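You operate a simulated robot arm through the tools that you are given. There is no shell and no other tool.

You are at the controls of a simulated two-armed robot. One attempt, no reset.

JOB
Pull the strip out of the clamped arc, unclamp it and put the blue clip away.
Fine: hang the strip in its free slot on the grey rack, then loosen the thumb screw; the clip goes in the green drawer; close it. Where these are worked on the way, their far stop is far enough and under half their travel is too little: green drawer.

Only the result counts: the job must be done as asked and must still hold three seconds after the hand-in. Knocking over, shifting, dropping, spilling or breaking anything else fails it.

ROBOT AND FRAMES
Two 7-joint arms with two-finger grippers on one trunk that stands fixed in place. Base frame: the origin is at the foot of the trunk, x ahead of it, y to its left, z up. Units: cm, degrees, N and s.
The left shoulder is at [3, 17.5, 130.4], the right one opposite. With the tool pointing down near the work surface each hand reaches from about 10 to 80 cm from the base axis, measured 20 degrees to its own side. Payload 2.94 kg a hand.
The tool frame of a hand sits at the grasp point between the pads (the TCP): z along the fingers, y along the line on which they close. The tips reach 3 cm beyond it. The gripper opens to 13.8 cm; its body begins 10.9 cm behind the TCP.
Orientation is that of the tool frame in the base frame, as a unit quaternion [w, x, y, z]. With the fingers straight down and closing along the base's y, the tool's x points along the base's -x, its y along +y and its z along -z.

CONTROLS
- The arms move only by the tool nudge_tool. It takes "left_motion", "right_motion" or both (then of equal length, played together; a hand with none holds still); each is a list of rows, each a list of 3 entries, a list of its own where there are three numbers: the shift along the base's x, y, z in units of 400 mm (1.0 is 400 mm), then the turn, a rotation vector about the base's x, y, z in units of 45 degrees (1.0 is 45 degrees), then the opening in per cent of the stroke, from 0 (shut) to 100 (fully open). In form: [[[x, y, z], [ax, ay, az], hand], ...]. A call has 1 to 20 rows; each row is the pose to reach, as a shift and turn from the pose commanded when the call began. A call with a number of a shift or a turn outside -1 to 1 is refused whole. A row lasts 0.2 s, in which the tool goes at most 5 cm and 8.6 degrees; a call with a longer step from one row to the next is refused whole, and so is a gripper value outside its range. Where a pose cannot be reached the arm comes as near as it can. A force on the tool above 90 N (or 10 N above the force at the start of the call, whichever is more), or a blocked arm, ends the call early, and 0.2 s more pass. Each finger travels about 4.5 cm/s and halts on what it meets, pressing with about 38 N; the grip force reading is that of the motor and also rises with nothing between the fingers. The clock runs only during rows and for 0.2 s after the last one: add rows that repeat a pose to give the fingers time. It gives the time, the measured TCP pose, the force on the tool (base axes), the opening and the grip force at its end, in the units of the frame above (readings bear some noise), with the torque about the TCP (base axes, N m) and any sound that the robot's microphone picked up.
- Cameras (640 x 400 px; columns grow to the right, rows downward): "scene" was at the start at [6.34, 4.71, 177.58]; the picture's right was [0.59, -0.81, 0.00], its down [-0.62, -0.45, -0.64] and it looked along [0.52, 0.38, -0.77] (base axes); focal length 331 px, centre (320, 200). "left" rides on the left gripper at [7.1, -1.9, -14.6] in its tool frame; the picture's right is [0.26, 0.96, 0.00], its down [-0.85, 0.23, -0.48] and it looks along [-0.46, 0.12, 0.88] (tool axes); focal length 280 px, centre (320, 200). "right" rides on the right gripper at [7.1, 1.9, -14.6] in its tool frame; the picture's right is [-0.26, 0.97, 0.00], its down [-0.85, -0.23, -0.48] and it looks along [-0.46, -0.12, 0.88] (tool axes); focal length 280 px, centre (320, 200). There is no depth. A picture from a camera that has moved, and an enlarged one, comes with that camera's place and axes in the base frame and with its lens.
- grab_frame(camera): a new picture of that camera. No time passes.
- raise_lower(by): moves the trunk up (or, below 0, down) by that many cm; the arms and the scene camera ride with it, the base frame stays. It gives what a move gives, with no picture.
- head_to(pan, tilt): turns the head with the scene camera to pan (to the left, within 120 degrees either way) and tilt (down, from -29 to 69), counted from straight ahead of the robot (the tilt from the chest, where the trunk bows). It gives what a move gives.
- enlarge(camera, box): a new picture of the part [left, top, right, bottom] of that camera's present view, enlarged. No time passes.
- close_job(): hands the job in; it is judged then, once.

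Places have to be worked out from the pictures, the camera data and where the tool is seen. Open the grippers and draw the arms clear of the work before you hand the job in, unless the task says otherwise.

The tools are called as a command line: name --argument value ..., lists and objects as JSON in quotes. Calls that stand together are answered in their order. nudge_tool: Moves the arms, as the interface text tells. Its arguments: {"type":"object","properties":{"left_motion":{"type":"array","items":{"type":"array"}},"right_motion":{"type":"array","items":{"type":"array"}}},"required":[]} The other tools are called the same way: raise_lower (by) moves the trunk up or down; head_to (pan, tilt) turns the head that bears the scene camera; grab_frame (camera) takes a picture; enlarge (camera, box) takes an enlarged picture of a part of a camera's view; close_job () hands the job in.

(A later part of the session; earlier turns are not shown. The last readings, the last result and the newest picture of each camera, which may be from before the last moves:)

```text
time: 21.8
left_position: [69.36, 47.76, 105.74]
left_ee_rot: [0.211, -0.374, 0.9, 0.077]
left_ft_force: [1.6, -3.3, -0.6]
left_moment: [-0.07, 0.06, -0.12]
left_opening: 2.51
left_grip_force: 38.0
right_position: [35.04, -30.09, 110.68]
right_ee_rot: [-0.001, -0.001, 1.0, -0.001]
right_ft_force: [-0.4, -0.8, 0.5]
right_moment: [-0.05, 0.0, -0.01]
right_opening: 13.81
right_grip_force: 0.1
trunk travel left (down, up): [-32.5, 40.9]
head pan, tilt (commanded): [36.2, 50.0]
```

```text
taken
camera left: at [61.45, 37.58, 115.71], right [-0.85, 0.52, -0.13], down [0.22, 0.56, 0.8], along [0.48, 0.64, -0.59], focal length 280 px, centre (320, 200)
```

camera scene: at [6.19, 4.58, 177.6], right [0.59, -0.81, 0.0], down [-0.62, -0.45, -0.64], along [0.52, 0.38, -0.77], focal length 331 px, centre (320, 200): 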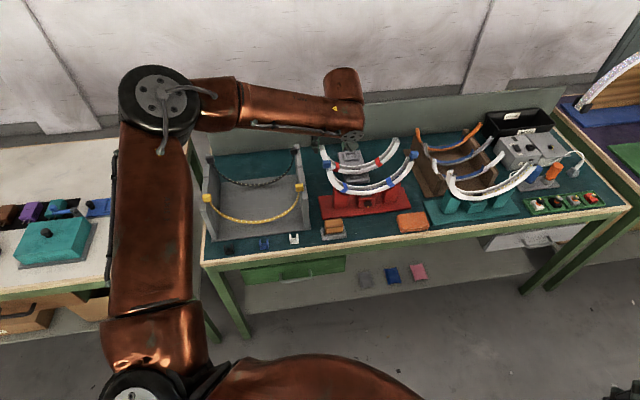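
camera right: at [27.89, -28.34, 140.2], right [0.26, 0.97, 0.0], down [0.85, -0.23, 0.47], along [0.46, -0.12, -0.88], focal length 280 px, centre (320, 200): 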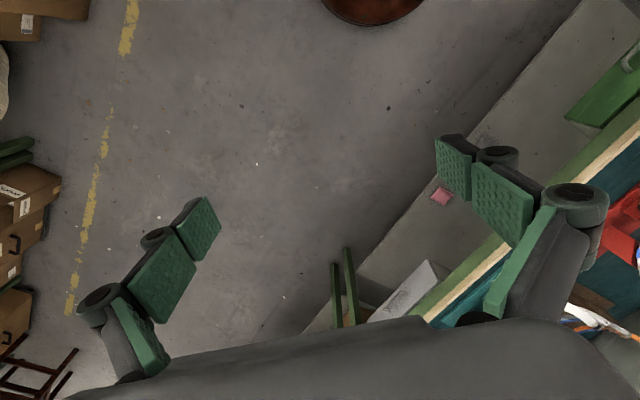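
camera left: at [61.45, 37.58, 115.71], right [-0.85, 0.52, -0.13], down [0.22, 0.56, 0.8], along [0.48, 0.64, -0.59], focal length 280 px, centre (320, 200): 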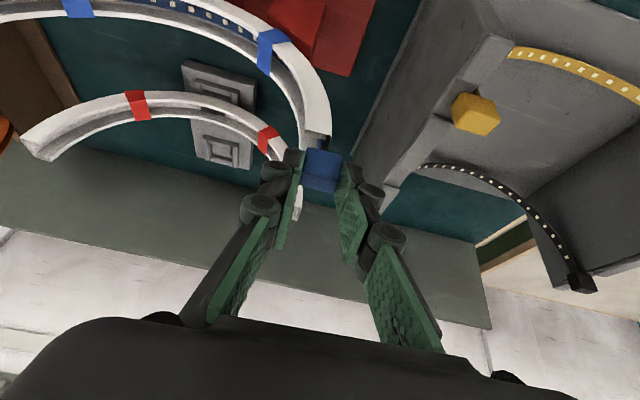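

Gripped: opening 2.51 cm, 38 N. I test with a small lift of 1 cm and look at how the strip responds.

nudge_tool --left_motion '[[[0, 0, 0.006], [0, 0, 0], 10], [[0, 0, 0.012], [0, 0, 0], 10], [[0, 0, 0.018], [0, 0, 0], 10], [[0, 0, 0.025], [0, 0, 0], 10]]'

enlarge --camera "scene" --box '[300, 100, 440, 200]'

grab_frame --camera "left"

```text
time: 22.8
left_position: [69.2, 47.9, 106.67]
left_ee_rot: [0.211, -0.375, 0.899, 0.079]
left_ft_force: [-0.3, 0.2, -0.1]
left_moment: [0.04, 0.04, 0.01]
left_opening: 2.5
left_grip_force: 38.2
right_position: [35.01, -30.17, 110.74]
right_ee_rot: [-0.001, -0.001, 1.0, 0.0]
right_ft_force: [-1.0, 0.9, -0.3]
right_moment: [-0.01, 0.0, 0.0]
right_opening: 13.78
right_grip_force: 0.0
trunk travel left (down, up): [-32.5, 40.9]
head pan, tilt (commanded): [36.2, 50.0]
```

```text
4.00 times, centred on (370, 150) of scene
camera zoom: at [12.32, 4.65, 162.53], right [0.59, -0.81, 0.0], down [-0.62, -0.45, -0.64], along [0.52, 0.38, -0.77], focal length 1323 px, centre (120, 400)
```

zoom: 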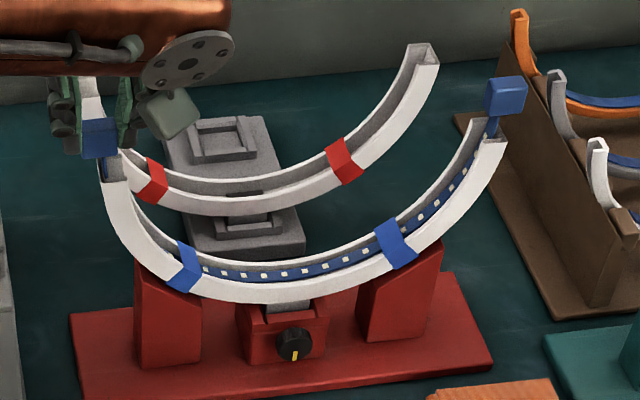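

```text
taken
camera left: at [61.36, 37.68, 116.68], right [-0.85, 0.51, -0.13], down [0.22, 0.57, 0.8], along [0.48, 0.65, -0.59], focal length 280 px, centre (320, 200)
```

left: 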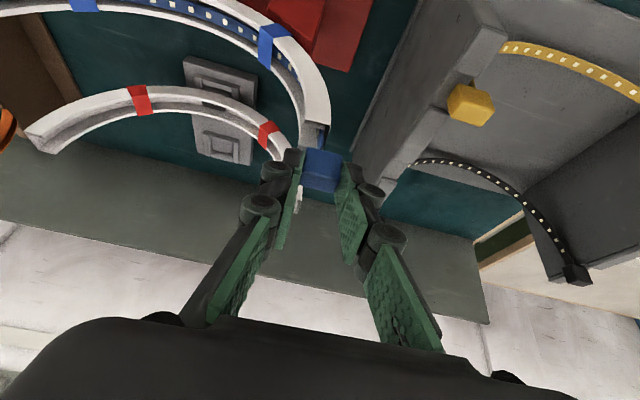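

The lift went freely (no force). I zoom on end B and the bands to see whether the strip moves as a stiff piece and whether the bands cover it.

enlarge --camera "scene" --box '[390, 110, 440, 150]'

enlarge --camera "scene" --box '[320, 150, 410, 180]'

enlarge --camera "left" --box '[220, 10, 340, 170]'

```text
10.00 times, centred on (415, 130) of scene
camera zoom: at [12.32, 4.65, 162.53], right [0.59, -0.81, 0.0], down [-0.62, -0.45, -0.64], along [0.52, 0.38, -0.77], focal length 3306 px, centre (-630, 900)
```

zoom: 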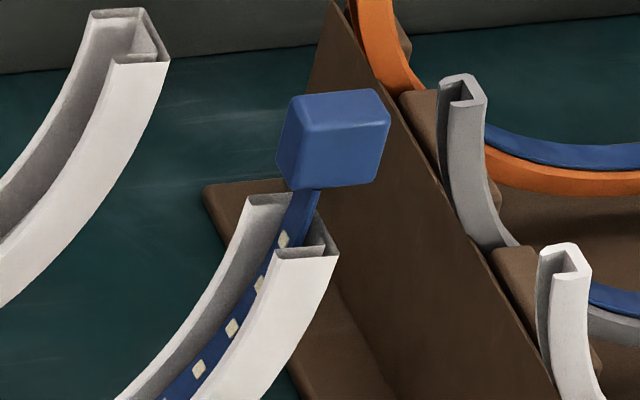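

```text
7.11 times, centred on (365, 165) of scene
camera zoom: at [12.32, 4.65, 162.53], right [0.59, -0.81, 0.0], down [-0.62, -0.45, -0.64], along [0.52, 0.38, -0.77], focal length 2351 px, centre (0, 449)
```

zoom: 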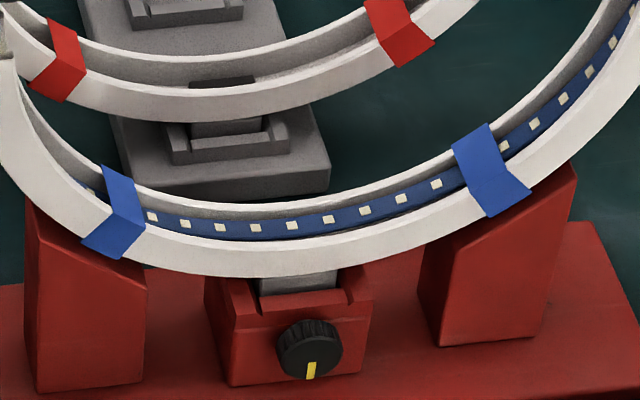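

```text
2.50 times, centred on (280, 90) of left
camera zoom: at [61.36, 37.68, 116.68], right [-0.85, 0.51, -0.13], down [0.22, 0.57, 0.8], along [0.48, 0.65, -0.59], focal length 701 px, centre (420, 475)
```

zoom: 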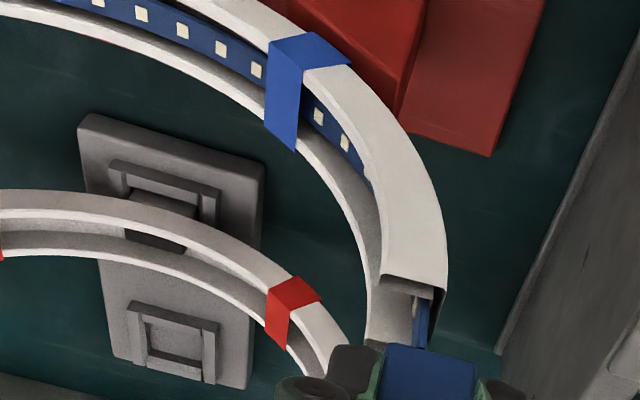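

The strip runs beneath the bands and end B rose and tilted a little too. I lift a further 1.5 cm slowly, watching force, and look again.

nudge_tool --left_motion '[[[0, 0, 0.008], [0, 0, 0], 10], [[0, 0, 0.016], [0, 0, 0], 10], [[0, 0, 0.024], [0, 0, 0], 10], [[0, 0, 0.032], [0, 0, 0], 10], [[0, 0, 0.038], [0, 0, 0], 10]]'

enlarge --camera "scene" --box '[300, 100, 440, 200]'

enlarge --camera "scene" --box '[390, 110, 440, 150]'

enlarge --camera "left" --box '[220, 10, 340, 170]'

```text
time: 24.0
left_position: [69.29, 47.89, 108.19]
left_ee_rot: [0.211, -0.375, 0.899, 0.079]
left_ft_force: [-0.2, -0.1, -0.2]
left_moment: [0.03, 0.07, -0.06]
left_opening: 2.5
left_grip_force: 38.3
right_position: [35.09, -30.26, 110.79]
right_ee_rot: [0.0, 0.0, 1.0, 0.0]
right_ft_force: [-0.3, -0.1, 0.2]
right_moment: [-0.02, -0.03, 0.01]
right_opening: 13.78
right_grip_force: 0.1
trunk travel left (down, up): [-32.5, 40.9]
head pan, tilt (commanded): [36.2, 50.0]
```

```text
4.00 times, centred on (370, 150) of scene
camera zoom: at [12.32, 4.65, 162.53], right [0.59, -0.81, 0.0], down [-0.62, -0.45, -0.64], along [0.52, 0.38, -0.77], focal length 1323 px, centre (120, 400)
```

zoom: 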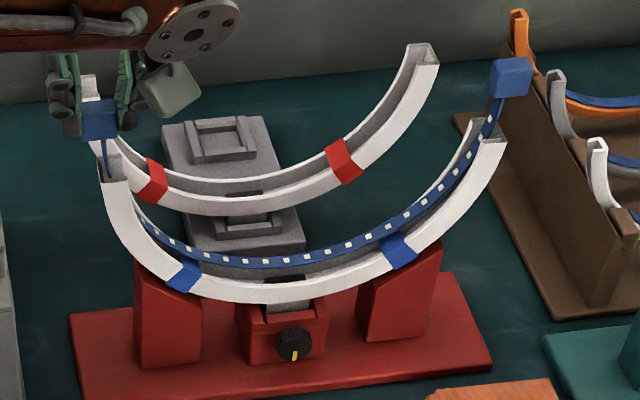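

```text
10.00 times, centred on (415, 130) of scene
camera zoom: at [12.32, 4.65, 162.53], right [0.59, -0.81, 0.0], down [-0.62, -0.45, -0.64], along [0.52, 0.38, -0.77], focal length 3306 px, centre (-630, 900)
```

zoom: 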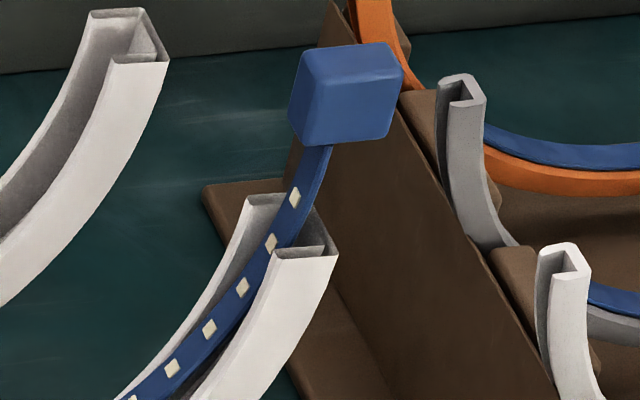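

```text
2.50 times, centred on (280, 90) of left
camera zoom: at [61.35, 37.68, 118.2], right [-0.85, 0.51, -0.13], down [0.22, 0.56, 0.8], along [0.48, 0.64, -0.59], focal length 701 px, centre (420, 475)
```

zoom: 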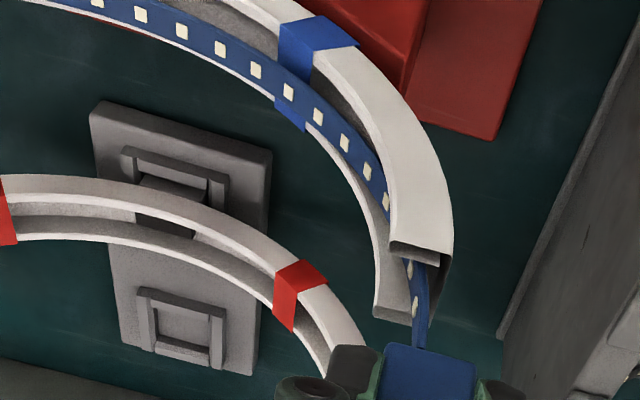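

The bands do not hold it: the strip comes out as one stiff piece and end B is level with A. I lift everything vertically with the trunk, 16 cm, so the strip's bottom clears the arc and the rack walls.

raise_lower --by 16

grab_frame --camera "scene"

grab_frame --camera "left"

```text
time: 25.8
left_position: [69.25, 47.96, 124.3]
left_ee_rot: [0.211, -0.375, 0.9, 0.077]
left_ft_force: [-0.6, -0.2, -0.8]
left_moment: [0.03, 0.06, -0.06]
left_opening: 2.48
left_grip_force: 38.1
right_position: [35.09, -30.12, 126.76]
right_ee_rot: [-0.001, 0.001, 1.0, 0.0]
right_ft_force: [1.0, 0.1, 0.0]
right_moment: [0.03, 0.01, -0.03]
right_opening: 13.79
right_grip_force: 0.0
trunk travel left (down, up): [-48.5, 24.9]
head pan, tilt (commanded): [36.2, 50.0]
```

```text
taken
camera scene: at [6.14, 4.65, 178.57], right [0.59, -0.81, 0.0], down [-0.62, -0.45, -0.64], along [0.52, 0.38, -0.77], focal length 331 px, centre (320, 200)
```

scene: 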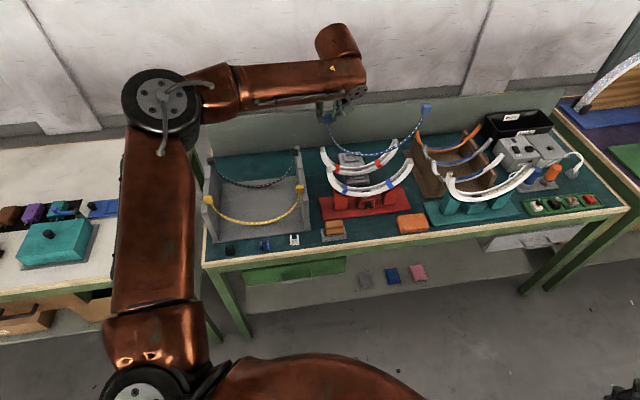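

```text
taken
camera left: at [61.21, 37.76, 134.14], right [-0.85, 0.52, -0.13], down [0.22, 0.57, 0.8], along [0.49, 0.64, -0.59], focal length 280 px, centre (320, 200)
```

left: 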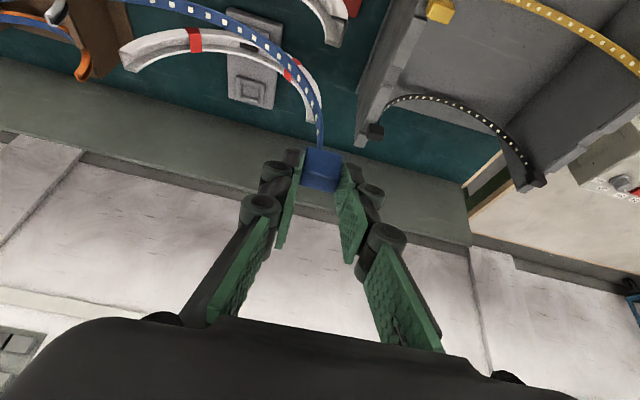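

The strip hangs clear of everything (bottom around z 105). I carry it half way along the table toward the rack at constant height.

nudge_tool --left_motion '[[[-0.04, 0.05, 0], [0, 0, 0], 10], [[-0.09, 0.115, 0], [0, 0, 0], 10], [[-0.14, 0.18, 0], [0, 0, 0], 10], [[-0.19, 0.245, 0], [0, 0, 0], 10], [[-0.24, 0.31, 0], [0, 0, 0], 10], [[-0.29, 0.375, 0], [0, 0, 0], 10], [[-0.3, 0.383, 0], [0, 0, 0], 10]]'

grab_frame --camera "scene"

```text
time: 27.4
left_position: [57.17, 63.26, 124.34]
left_ee_rot: [0.212, -0.373, 0.9, 0.077]
left_ft_force: [0.9, 0.2, -0.4]
left_moment: [0.04, 0.04, 0.02]
left_opening: 2.49
left_grip_force: 38.1
right_position: [35.07, -30.28, 126.69]
right_ee_rot: [0.0, -0.001, 1.0, 0.001]
right_ft_force: [-0.4, 0.7, 0.6]
right_moment: [0.04, 0.04, 0.04]
right_opening: 13.8
right_grip_force: 0.0
trunk travel left (down, up): [-48.5, 24.9]
head pan, tilt (commanded): [36.2, 50.0]
```

```text
taken
camera scene: at [6.17, 4.59, 178.58], right [0.59, -0.81, 0.0], down [-0.62, -0.45, -0.64], along [0.52, 0.38, -0.77], focal length 331 px, centre (320, 200)
```

scene: 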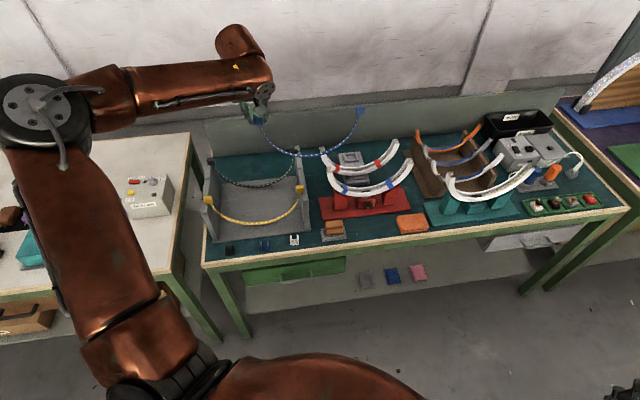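

Half way without trouble; I carry it the rest of the way above the free slot.

nudge_tool --left_motion '[[[-0.04, 0.05, 0], [0, 0, 0], 10], [[-0.09, 0.115, 0], [0, 0, 0], 10], [[-0.14, 0.18, 0], [0, 0, 0], 10], [[-0.19, 0.245, 0], [0, 0, 0], 10], [[-0.24, 0.31, 0], [0, 0, 0], 10], [[-0.29, 0.375, 0], [0, 0, 0], 10], [[-0.3, 0.383, 0], [0, 0, 0], 10], [[-0.3, 0.383, 0], [0, 0, 0], 10]]'

grab_frame --camera "scene"

grab_frame --camera "left"

```text
time: 29.2
left_position: [44.98, 78.73, 124.27]
left_ee_rot: [0.212, -0.374, 0.899, 0.077]
left_ft_force: [-0.1, 0.0, -0.8]
left_moment: [0.04, 0.04, 0.0]
left_opening: 2.48
left_grip_force: 38.1
right_position: [34.92, -30.17, 126.83]
right_ee_rot: [0.0, 0.0, 1.0, 0.0]
right_ft_force: [1.3, -0.3, 0.0]
right_moment: [-0.03, -0.01, 0.01]
right_opening: 13.76
right_grip_force: 0.0
trunk travel left (down, up): [-48.5, 24.9]
head pan, tilt (commanded): [36.2, 50.0]
```

```text
taken
camera scene: at [6.07, 4.71, 178.58], right [0.59, -0.81, 0.0], down [-0.62, -0.45, -0.64], along [0.52, 0.38, -0.77], focal length 331 px, centre (320, 200)
```

scene: 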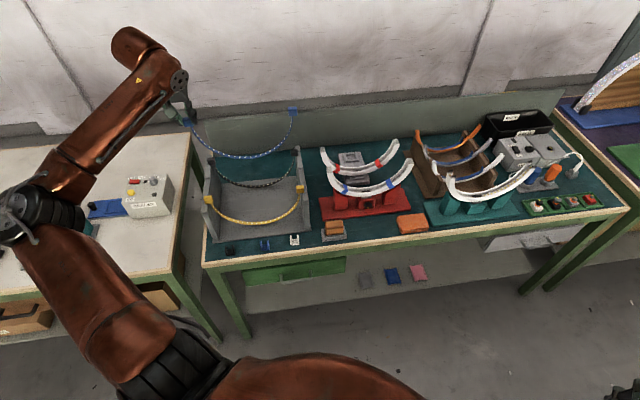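

```text
taken
camera left: at [37.05, 68.42, 134.16], right [-0.85, 0.52, -0.14], down [0.22, 0.57, 0.8], along [0.49, 0.64, -0.59], focal length 280 px, centre (320, 200)
```

left: 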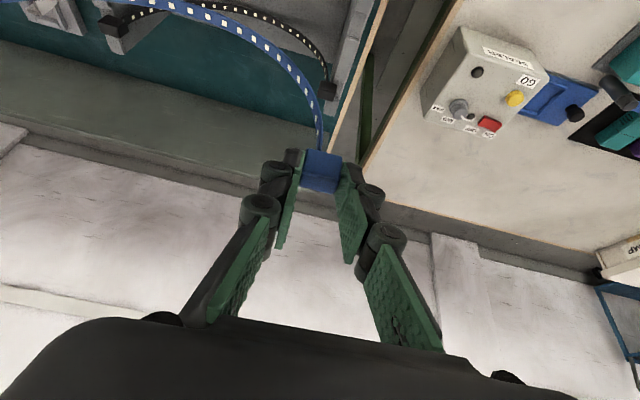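

The strip is over the rack with the scene camera's view clear. I zoom on both walls to fix the notches' positions.

enlarge --camera "scene" --box '[195, 140, 235, 230]'

enlarge --camera "scene" --box '[280, 140, 315, 225]'

enlarge --camera "scene" --box '[160, 80, 320, 180]'

```text
4.44 times, centred on (215, 185) of scene
camera zoom: at [6.07, 4.71, 178.58], right [0.59, -0.81, 0.0], down [-0.62, -0.45, -0.64], along [0.52, 0.38, -0.77], focal length 1470 px, centre (787, 267)
```

zoom: 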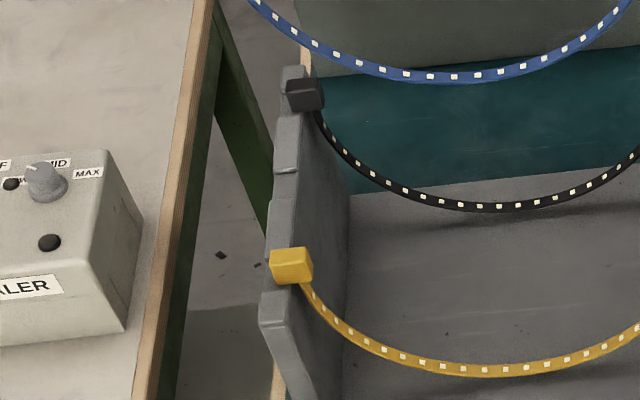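

```text
4.71 times, centred on (298, 182) of scene
camera zoom: at [6.07, 4.71, 178.58], right [0.59, -0.81, 0.0], down [-0.62, -0.45, -0.64], along [0.52, 0.38, -0.77], focal length 1556 px, centre (426, 282)
```

zoom: 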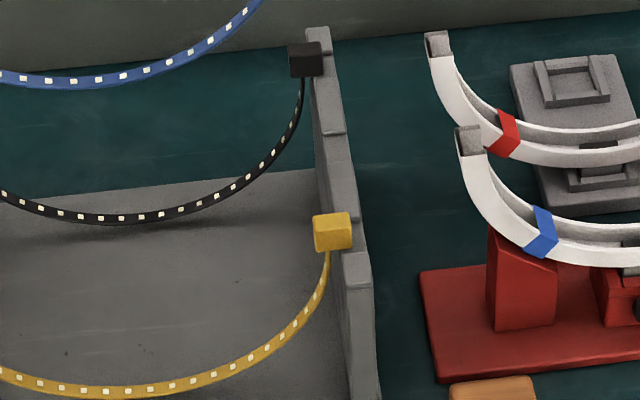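

```text
4.00 times, centred on (240, 130) of scene
camera zoom: at [6.07, 4.71, 178.58], right [0.59, -0.81, 0.0], down [-0.62, -0.45, -0.64], along [0.52, 0.38, -0.77], focal length 1323 px, centre (640, 480)
```

zoom: 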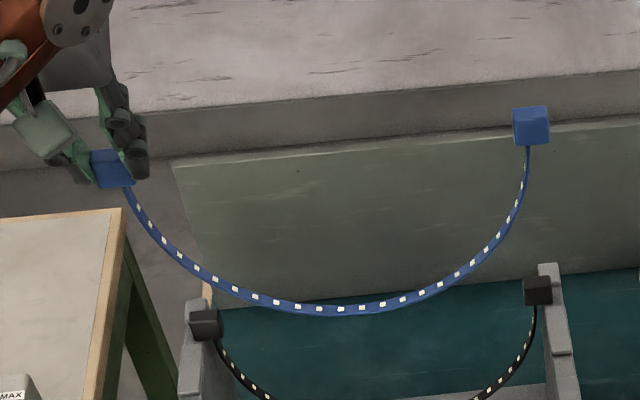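

The strip is level and, from the scene view, lines up with the free notches along the table's length; depth needs a check at lower height. I lower the trunk 17 cm and compare again.

raise_lower --by -17

enlarge --camera "scene" --box '[180, 90, 330, 190]'

grab_frame --camera "left"

```text
time: 31.1
left_position: [45.13, 78.65, 107.38]
left_ee_rot: [0.212, -0.374, 0.9, 0.076]
left_ft_force: [-0.3, -0.6, -0.8]
left_moment: [0.03, 0.01, 0.0]
left_opening: 2.5
left_grip_force: 38.1
right_position: [34.96, -30.21, 109.69]
right_ee_rot: [0.0, 0.0, 1.0, 0.0]
right_ft_force: [-0.5, 0.1, 0.7]
right_moment: [0.0, 0.02, 0.0]
right_opening: 13.78
right_grip_force: 0.1
trunk travel left (down, up): [-31.5, 41.9]
head pan, tilt (commanded): [36.2, 50.0]
```

```text
4.00 times, centred on (255, 140) of scene
camera zoom: at [12.84, 4.68, 161.53], right [0.59, -0.81, 0.0], down [-0.62, -0.45, -0.64], along [0.52, 0.38, -0.77], focal length 1323 px, centre (580, 440)
```

zoom: 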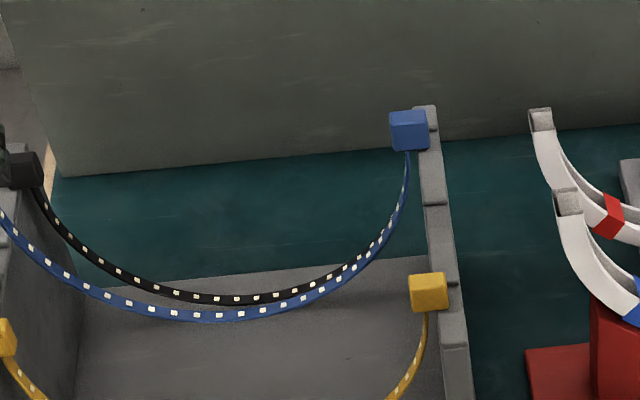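

```text
taken
camera left: at [37.13, 68.41, 117.25], right [-0.85, 0.52, -0.14], down [0.22, 0.57, 0.8], along [0.49, 0.64, -0.59], focal length 280 px, centre (320, 200)
```

left: 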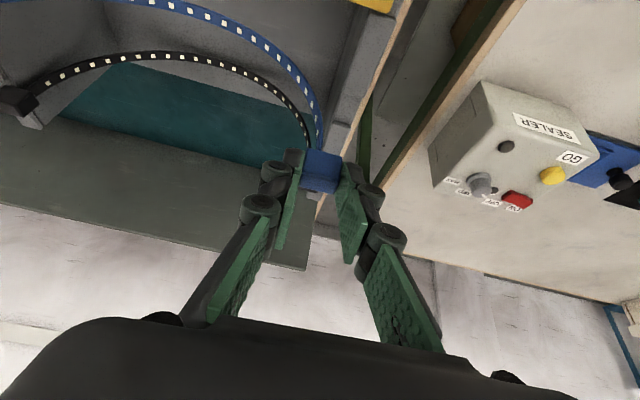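

I zoom in on both ends to check the depth alignment against the free notches.

enlarge --camera "left" --box '[270, 90, 400, 220]'

enlarge --camera "scene" --box '[265, 105, 310, 185]'

enlarge --camera "scene" --box '[150, 100, 230, 190]'

```text
3.08 times, centred on (335, 155) of left
camera zoom: at [37.13, 68.41, 117.25], right [-0.85, 0.52, -0.14], down [0.22, 0.57, 0.8], along [0.49, 0.64, -0.59], focal length 863 px, centre (274, 338)
```

zoom: 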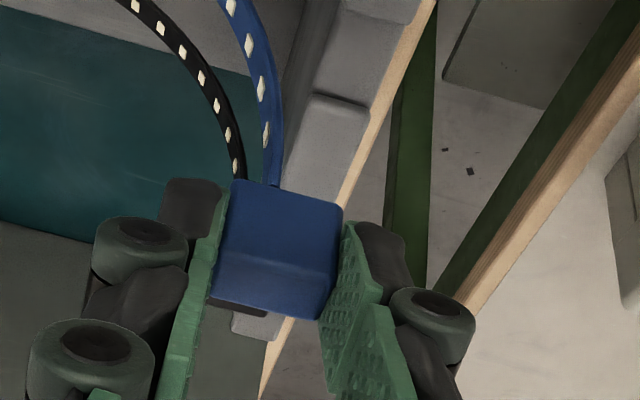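

```text
5.00 times, centred on (288, 145) of scene
camera zoom: at [12.84, 4.68, 161.53], right [0.59, -0.81, 0.0], down [-0.62, -0.45, -0.64], along [0.52, 0.38, -0.77], focal length 1653 px, centre (482, 475)
```

zoom: 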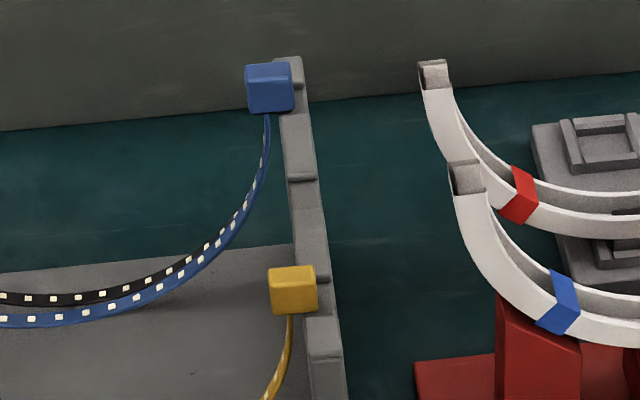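

```text
4.44 times, centred on (190, 145) of scene
camera zoom: at [12.84, 4.68, 161.53], right [0.59, -0.81, 0.0], down [-0.62, -0.45, -0.64], along [0.52, 0.38, -0.77], focal length 1470 px, centre (898, 444)
```

zoom: 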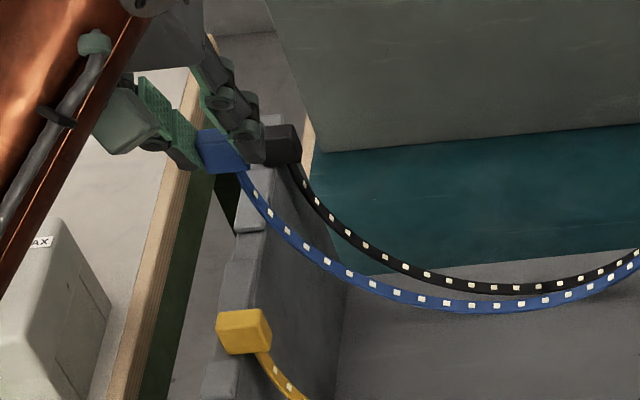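

Both cameras put the strip within about 0.3–0.5 cm of the notch centre in depth. I shift 0.3 cm deeper and lower 4 cm more, then check again.

nudge_tool --left_motion '[[[0.0055, 0.0055, 0], [0, 0, 0], 10], [[0.0055, 0.0055, 0], [0, 0, 0], 10]]'

raise_lower --by -4

enlarge --camera "left" --box '[260, 80, 420, 220]'

enlarge --camera "scene" --box '[270, 95, 310, 175]'

enlarge --camera "scene" --box '[165, 90, 225, 180]'

```text
time: 31.7
left_position: [45.34, 78.9, 107.22]
left_ee_rot: [0.212, -0.374, 0.899, 0.077]
left_ft_force: [-0.1, 0.4, -1.3]
left_moment: [0.07, 0.09, -0.01]
left_opening: 2.48
left_grip_force: 38.0
right_position: [35.0, -30.13, 109.84]
right_ee_rot: [-0.001, 0.0, 1.0, 0.0]
right_ft_force: [-0.7, 0.4, 0.4]
right_moment: [0.0, 0.02, 0.01]
right_opening: 13.76
right_grip_force: 0.1
trunk travel left (down, up): [-31.5, 41.9]
head pan, tilt (commanded): [36.2, 50.0]
```

```text
time: 32.6
left_position: [45.43, 78.85, 103.32]
left_ee_rot: [0.212, -0.374, 0.9, 0.076]
left_ft_force: [0.0, -0.5, 0.2]
left_moment: [0.04, 0.05, 0.0]
left_opening: 2.5
left_grip_force: 38.1
right_position: [34.97, -30.26, 105.73]
right_ee_rot: [0.0, -0.001, 1.0, 0.0]
right_ft_force: [-0.4, -0.2, 0.0]
right_moment: [0.01, -0.03, 0.01]
right_opening: 13.78
right_grip_force: 0.0
trunk travel left (down, up): [-27.5, 45.9]
head pan, tilt (commanded): [36.2, 50.0]
```

```text
2.86 times, centred on (340, 150) of left
camera zoom: at [37.34, 68.63, 113.26], right [-0.85, 0.52, -0.14], down [0.22, 0.57, 0.8], along [0.49, 0.64, -0.59], focal length 801 px, centre (263, 343)
```

zoom: 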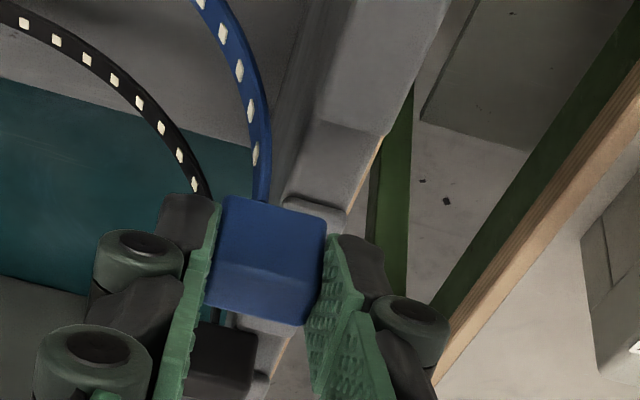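

```text
5.00 times, centred on (290, 135) of scene
camera zoom: at [15.39, 4.68, 157.42], right [0.59, -0.81, 0.0], down [-0.62, -0.45, -0.64], along [0.52, 0.38, -0.77], focal length 1653 px, centre (470, 525)
```

zoom: 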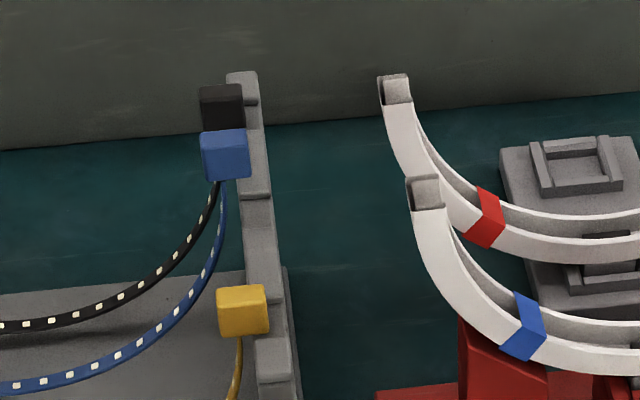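

```text
4.44 times, centred on (195, 135) of scene
camera zoom: at [15.39, 4.68, 157.42], right [0.59, -0.81, 0.0], down [-0.62, -0.45, -0.64], along [0.52, 0.38, -0.77], focal length 1470 px, centre (876, 489)
```

zoom: 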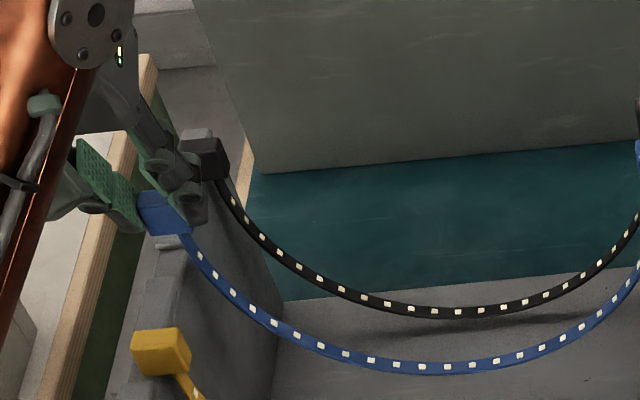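

Alignment in both cameras is now within a couple of millimetres at both ends. I nudge 0.1 cm deeper and lower by 2 cm.

nudge_tool --left_motion '[[[0.0018, 0.0018, -0.02], [0, 0, 0], 10], [[0.0018, 0.0018, -0.035], [0, 0, 0], 10], [[0.0018, 0.0018, -0.05], [0, 0, 0], 10], [[0.0018, 0.0018, -0.05], [0, 0, 0], 10]]'

enlarge --camera "left" --box '[260, 80, 420, 220]'

enlarge --camera "scene" --box '[265, 115, 295, 150]'

enlarge --camera "scene" --box '[165, 90, 225, 180]'

```text
time: 33.6
left_position: [45.46, 79.09, 101.19]
left_ee_rot: [0.213, -0.374, 0.899, 0.078]
left_ft_force: [1.1, -0.4, -0.5]
left_moment: [0.03, 0.03, 0.01]
left_opening: 2.49
left_grip_force: 38.5
right_position: [34.98, -30.29, 105.82]
right_ee_rot: [-0.001, 0.0, 1.0, 0.0]
right_ft_force: [-0.5, 0.0, -0.2]
right_moment: [-0.01, -0.01, 0.05]
right_opening: 13.81
right_grip_force: 0.1
trunk travel left (down, up): [-27.5, 45.9]
head pan, tilt (commanded): [36.2, 50.0]
```

```text
2.86 times, centred on (340, 150) of left
camera zoom: at [37.43, 68.71, 111.13], right [-0.85, 0.52, -0.13], down [0.22, 0.57, 0.8], along [0.49, 0.64, -0.59], focal length 801 px, centre (263, 343)
```

zoom: 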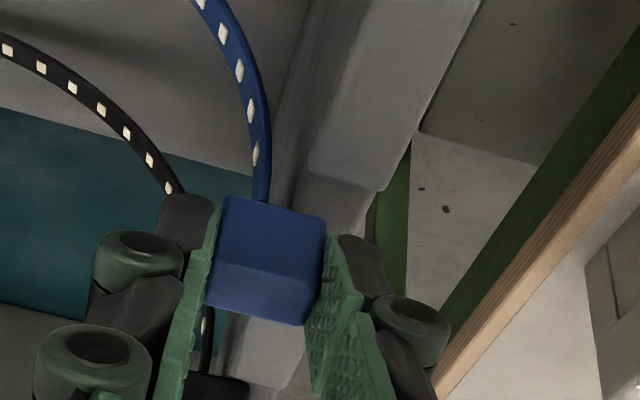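

```text
11.43 times, centred on (280, 132) of scene
camera zoom: at [15.46, 4.67, 157.41], right [0.59, -0.81, 0.0], down [-0.62, -0.45, -0.64], along [0.52, 0.38, -0.77], focal length 3779 px, centre (777, 971)
```

zoom: 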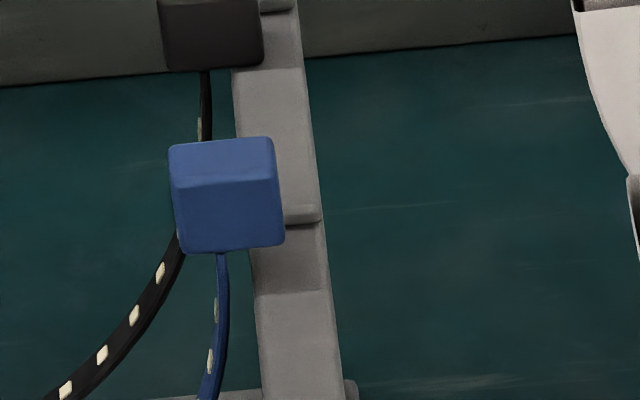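

```text
4.44 times, centred on (195, 135) of scene
camera zoom: at [15.46, 4.67, 157.41], right [0.59, -0.81, 0.0], down [-0.62, -0.45, -0.64], along [0.52, 0.38, -0.77], focal length 1470 px, centre (876, 489)
```

zoom: 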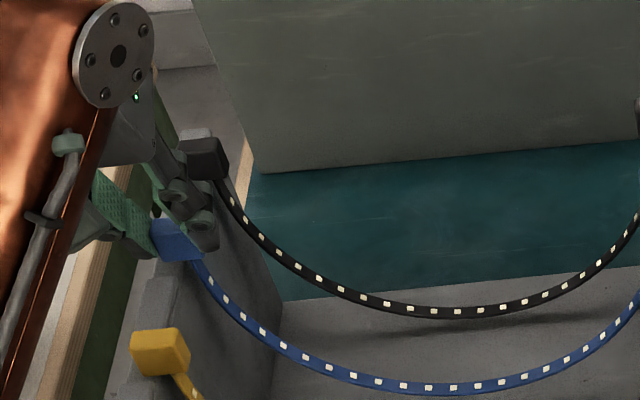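

I take very tight zooms on the right-hand notch under B and on yellow's seated block for comparison.

enlarge --camera "scene" --box '[266, 124, 286, 144]'

enlarge --camera "scene" --box '[268, 148, 292, 172]'

enlarge --camera "scene" --box '[264, 108, 284, 128]'

```text
16.00 times, centred on (276, 134) of scene
camera zoom: at [15.46, 4.67, 157.41], right [0.59, -0.81, 0.0], down [-0.62, -0.45, -0.64], along [0.52, 0.38, -0.77], focal length 5290 px, centre (1024, 1256)
```

zoom: 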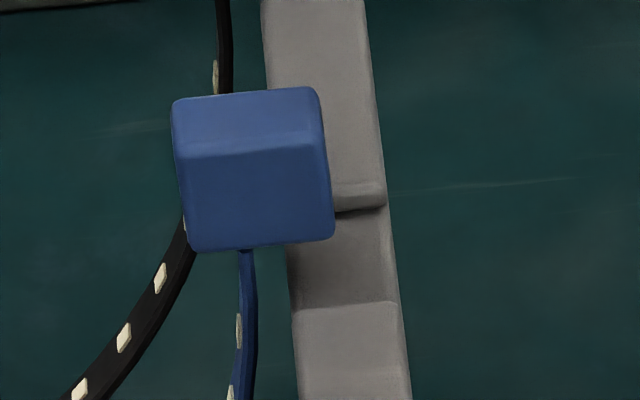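

```text
16.00 times, centred on (280, 160) of scene
camera zoom: at [15.46, 4.67, 157.41], right [0.59, -0.81, 0.0], down [-0.62, -0.45, -0.64], along [0.52, 0.38, -0.77], focal length 5290 px, centre (960, 840)
```

zoom: 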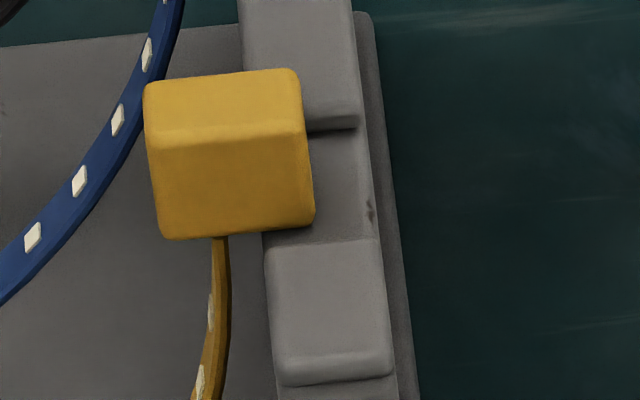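

```text
16.00 times, centred on (274, 118) of scene
camera zoom: at [15.46, 4.67, 157.41], right [0.59, -0.81, 0.0], down [-0.62, -0.45, -0.64], along [0.52, 0.38, -0.77], focal length 5290 px, centre (1056, 1512)
```

zoom: 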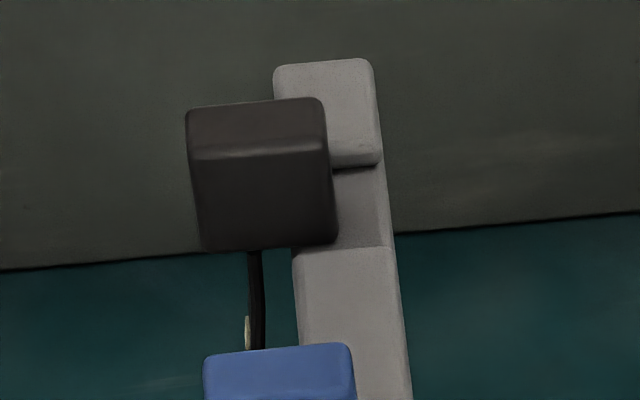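

Compared with how yellow and black sit in their notches, B would land about 0.2–0.4 cm too deep. I shift 0.2 cm back toward the front and lower 0.5 cm, then compare again.

nudge_tool --left_motion '[[[-0.0035, -0.0035, 0], [0, 0, 0], 10], [[-0.0035, -0.0035, -0.006], [0, 0, 0], 10], [[-0.0035, -0.0035, -0.0125], [0, 0, 0], 10], [[-0.0035, -0.0035, -0.0125], [0, 0, 0], 10]]'

enlarge --camera "scene" --box '[266, 124, 286, 144]'

enlarge --camera "left" --box '[290, 100, 370, 180]'

enlarge --camera "scene" --box '[180, 115, 210, 165]'

```text
time: 34.6
left_position: [45.17, 78.85, 100.75]
left_ee_rot: [0.211, -0.374, 0.9, 0.077]
left_ft_force: [-0.4, 0.1, -1.5]
left_moment: [0.05, 0.07, 0.03]
left_opening: 2.48
left_grip_force: 37.6
right_position: [35.03, -30.23, 105.72]
right_ee_rot: [-0.001, 0.0, 1.0, 0.0]
right_ft_force: [-0.2, 1.0, -0.1]
right_moment: [-0.04, 0.01, -0.01]
right_opening: 13.8
right_grip_force: 0.0
trunk travel left (down, up): [-27.5, 45.9]
head pan, tilt (commanded): [36.2, 50.0]
```

```text
16.00 times, centred on (276, 134) of scene
camera zoom: at [15.46, 4.69, 157.41], right [0.59, -0.81, 0.0], down [-0.62, -0.45, -0.64], along [0.52, 0.38, -0.77], focal length 5290 px, centre (1024, 1256)
```

zoom: 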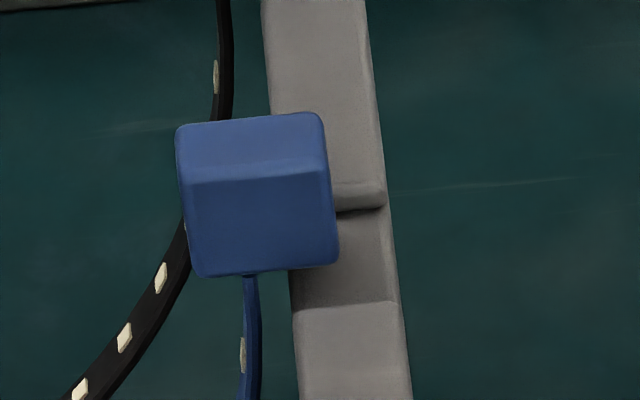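

```text
5.00 times, centred on (330, 140) of left
camera zoom: at [37.29, 68.58, 110.71], right [-0.85, 0.52, -0.14], down [0.22, 0.57, 0.8], along [0.49, 0.64, -0.59], focal length 1402 px, centre (270, 500)
```

zoom: 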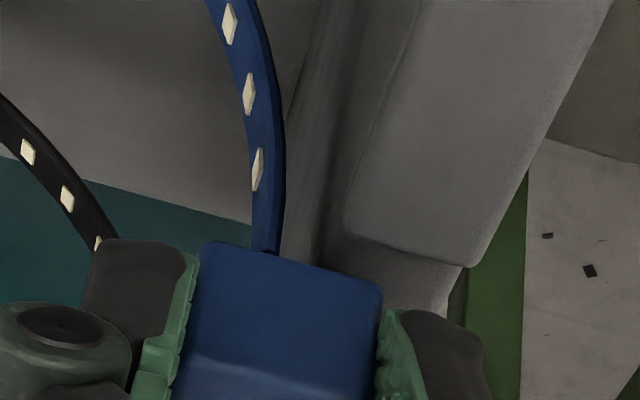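

```text
8.00 times, centred on (195, 140) of scene
camera zoom: at [15.46, 4.69, 157.41], right [0.59, -0.81, 0.0], down [-0.62, -0.45, -0.64], along [0.52, 0.38, -0.77], focal length 2645 px, centre (1320, 680)
```

zoom: 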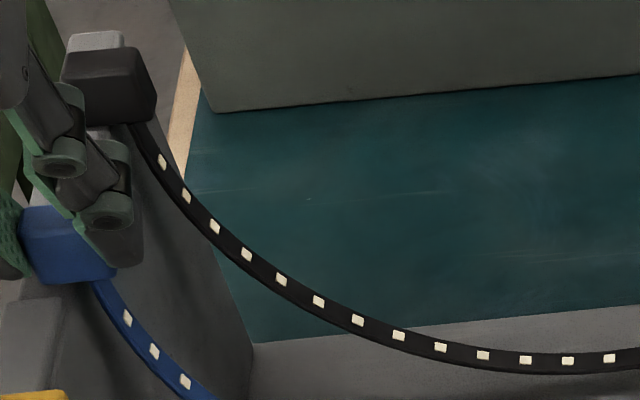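

Both ends are now within about 0.2 cm of centre. I ease 0.15 cm forward and lower 0.45 cm, watching for contact force.

nudge_tool --left_motion '[[[-0.0026, -0.0026, -0.003], [0, 0, 0], 10], [[-0.0026, -0.0026, -0.006], [0, 0, 0], 10], [[-0.0026, -0.0026, -0.009], [0, 0, 0], 10], [[-0.0026, -0.0026, -0.0112], [0, 0, 0], 10], [[-0.0026, -0.0026, -0.0112], [0, 0, 0], 10]]'

enlarge --camera "scene" --box '[266, 124, 286, 144]'

enlarge --camera "left" --box '[290, 100, 370, 180]'

```text
time: 35.8
left_position: [45.18, 78.61, 100.33]
left_ee_rot: [0.212, -0.374, 0.899, 0.077]
left_ft_force: [1.3, 1.3, 3.0]
left_moment: [0.11, 0.05, -0.02]
left_opening: 2.48
left_grip_force: 37.7
right_position: [34.88, -30.21, 105.69]
right_ee_rot: [0.0, 0.0, 1.0, 0.0]
right_ft_force: [0.1, -0.1, 0.2]
right_moment: [0.01, -0.01, 0.0]
right_opening: 13.82
right_grip_force: 0.1
trunk travel left (down, up): [-27.5, 45.9]
head pan, tilt (commanded): [36.2, 50.0]
```

```text
16.00 times, centred on (276, 134) of scene
camera zoom: at [15.45, 4.66, 157.41], right [0.59, -0.81, 0.0], down [-0.62, -0.45, -0.64], along [0.52, 0.38, -0.77], focal length 5290 px, centre (1024, 1256)
```

zoom: 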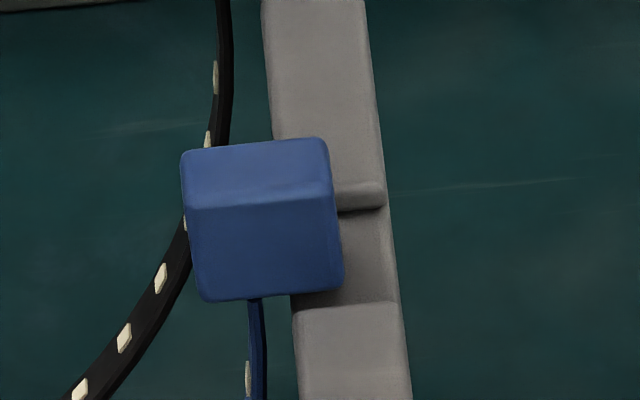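

```text
5.00 times, centred on (330, 140) of left
camera zoom: at [37.19, 68.4, 110.31], right [-0.85, 0.52, -0.14], down [0.22, 0.56, 0.8], along [0.49, 0.64, -0.59], focal length 1402 px, centre (270, 500)
```

zoom: 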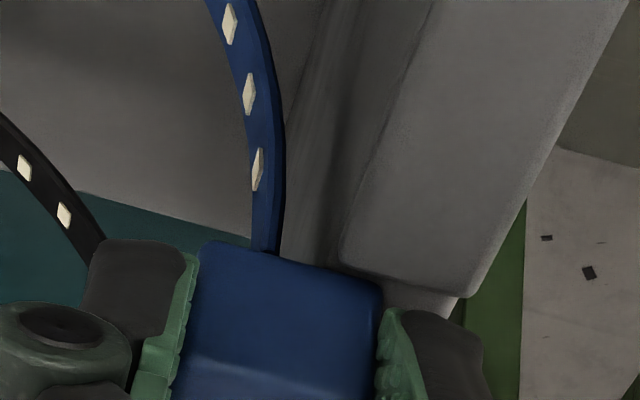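

There is a light contact force and B sits almost at its seated position. I open the fingers a little to release.

nudge_tool --left_motion '[[[0, 0, 0], [0, 0, 0], 22], [[0, 0, 0], [0, 0, 0], 28], [[0, 0, 0], [0, 0, 0], 34], [[0, 0, 0], [0, 0, 0], 34]]'

enlarge --camera "scene" --box '[266, 124, 286, 144]'

enlarge --camera "left" --box '[270, 90, 390, 210]'

enlarge --camera "scene" --box '[165, 90, 305, 190]'

```text
time: 36.8
left_position: [45.25, 78.71, 100.23]
left_ee_rot: [0.212, -0.375, 0.899, 0.078]
left_ft_force: [0.1, -0.9, -0.4]
left_moment: [0.0, 0.01, 0.02]
left_opening: 4.7
left_grip_force: 0.0
right_position: [35.01, -30.21, 105.79]
right_ee_rot: [-0.001, 0.001, 1.0, 0.0]
right_ft_force: [0.3, 0.1, 0.1]
right_moment: [-0.01, 0.0, -0.03]
right_opening: 13.82
right_grip_force: 0.1
trunk travel left (down, up): [-27.5, 45.9]
head pan, tilt (commanded): [36.2, 50.0]
```

```text
16.00 times, centred on (276, 134) of scene
camera zoom: at [15.46, 4.68, 157.41], right [0.59, -0.81, 0.0], down [-0.62, -0.45, -0.64], along [0.52, 0.38, -0.77], focal length 5290 px, centre (1024, 1256)
```

zoom: 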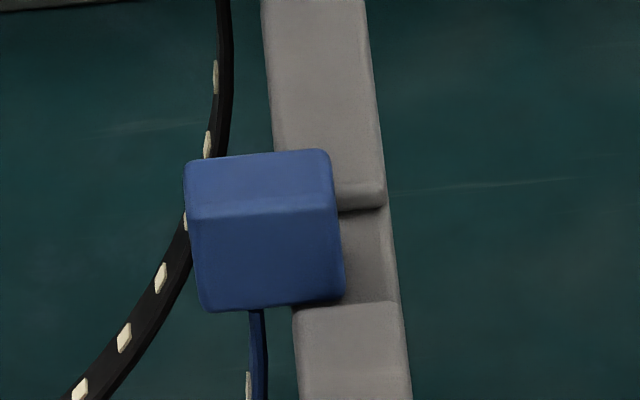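

```text
3.33 times, centred on (330, 150) of left
camera zoom: at [37.2, 68.42, 110.26], right [-0.85, 0.52, -0.13], down [0.22, 0.57, 0.8], along [0.49, 0.64, -0.59], focal length 935 px, centre (287, 367)
```

zoom: 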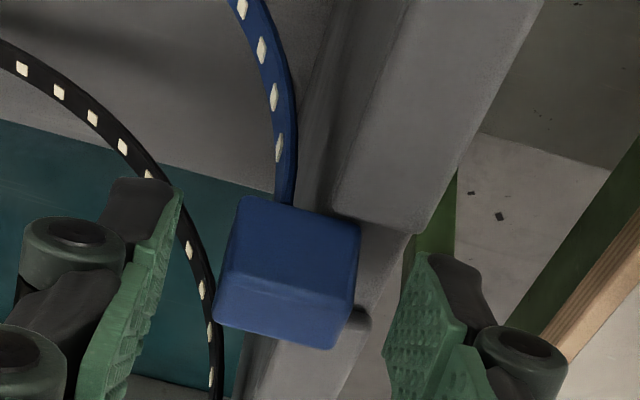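

```text
4.00 times, centred on (235, 140) of scene
camera zoom: at [15.46, 4.68, 157.41], right [0.59, -0.81, 0.0], down [-0.62, -0.45, -0.64], along [0.52, 0.38, -0.77], focal length 1323 px, centre (660, 440)
```

zoom: 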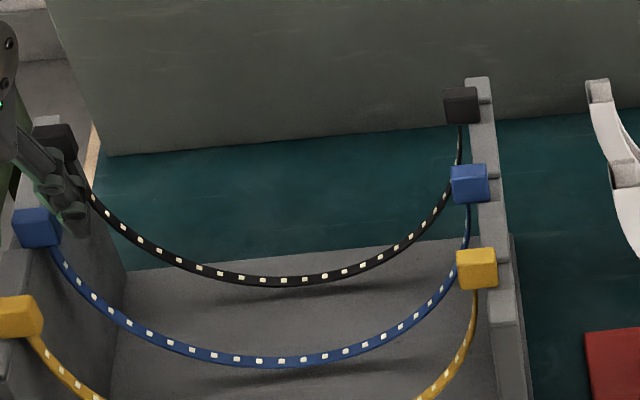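

The strip has settled into both middle notches. I withdraw the hand straight back along its own axis.

nudge_tool --left_motion '[[[-0.008, -0.0075, 0.0225], [0, 0, 0], 36], [[-0.02, -0.0187, 0.056], [0, 0, 0], 38], [[-0.045, -0.042, 0.125], [0, 0, 0], 40], [[-0.075, -0.07, 0.21], [0, 0, 0], 40], [[-0.105, -0.098, 0.294], [0, 0, 0], 40]]'

enlarge --camera "scene" --box '[165, 90, 305, 190]'

grab_frame --camera "left"

```text
time: 38.0
left_position: [40.89, 74.54, 112.32]
left_ee_rot: [0.213, -0.374, 0.9, 0.077]
left_ft_force: [0.3, -0.3, 0.2]
left_moment: [0.01, -0.02, 0.0]
left_opening: 5.53
left_grip_force: 0.2
right_position: [34.98, -30.23, 105.72]
right_ee_rot: [0.0, 0.001, 1.0, 0.001]
right_ft_force: [-0.5, -0.4, 0.6]
right_moment: [0.05, -0.02, -0.02]
right_opening: 13.83
right_grip_force: 0.1
trunk travel left (down, up): [-27.5, 45.9]
head pan, tilt (commanded): [36.2, 50.0]
```

```text
4.00 times, centred on (235, 140) of scene
camera zoom: at [15.38, 4.55, 157.43], right [0.59, -0.81, 0.0], down [-0.62, -0.45, -0.64], along [0.52, 0.38, -0.77], focal length 1323 px, centre (660, 440)
```

zoom: 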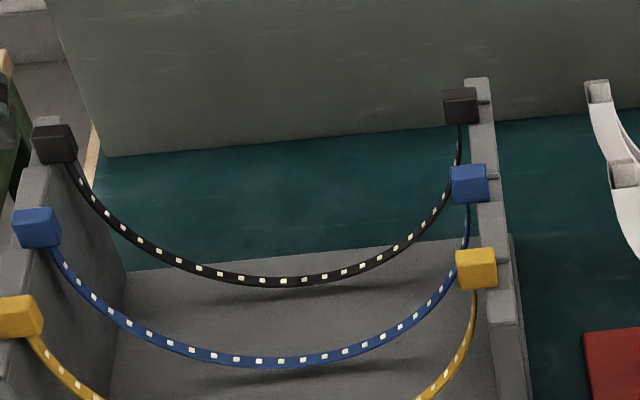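

```text
taken
camera left: at [33.01, 64.37, 122.19], right [-0.85, 0.52, -0.13], down [0.22, 0.56, 0.8], along [0.49, 0.64, -0.59], focal length 280 px, centre (320, 200)
```

left: 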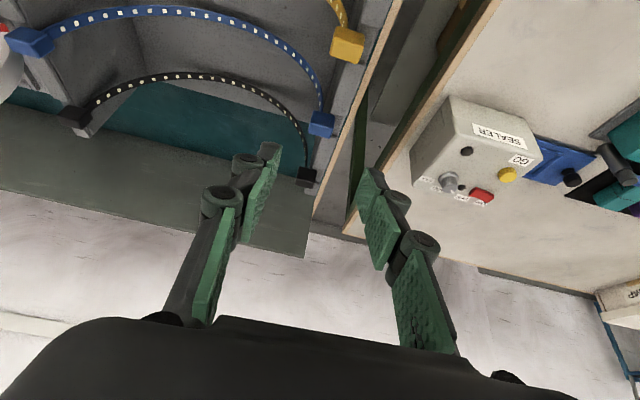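

The strip hangs properly beside its neighbours. Next, the thumb screw: I compute its face at about (77.0, 34.8, 85.5), facing the robot. The right arm reaches it straighter, so I bring it across while starting to turn the tool forward.

nudge_tool --right_motion '[[[0.03, 0.094, 0.007], [0.027, -0.066, 0.123], 80], [[0.06, 0.188, 0.015], [0.0545, -0.132, 0.246], 60], [[0.09, 0.28, 0.022], [0.082, -0.198, 0.369], 50], [[0.125, 0.375, 0.03], [0.109, -0.2635, 0.492], 50], [[0.155, 0.47, 0.037], [0.136, -0.329, 0.615], 50], [[0.19, 0.565, 0.045], [0.1635, -0.395, 0.738], 50], [[0.22, 0.66, 0.05], [0.191, -0.461, 0.861], 50], [[0.25, 0.75, 0.058], [0.218, -0.527, 0.984], 50], [[0.25, 0.75, 0.058], [0.218, -0.527, 0.984], 50]]'

```text
time: 40.0
left_position: [41.06, 74.68, 112.18]
left_ee_rot: [0.213, -0.375, 0.899, 0.077]
left_ft_force: [-0.6, 0.2, 0.9]
left_moment: [-0.01, 0.0, 0.01]
left_opening: 5.51
left_grip_force: 0.0
right_position: [45.06, -0.15, 108.08]
right_ee_rot: [0.2, -0.375, 0.901, 0.083]
right_ft_force: [-0.1, -0.6, 0.3]
right_moment: [-0.03, 0.0, 0.0]
right_opening: 6.89
right_grip_force: 0.1
trunk travel left (down, up): [-27.5, 45.9]
head pan, tilt (commanded): [36.2, 50.0]
```

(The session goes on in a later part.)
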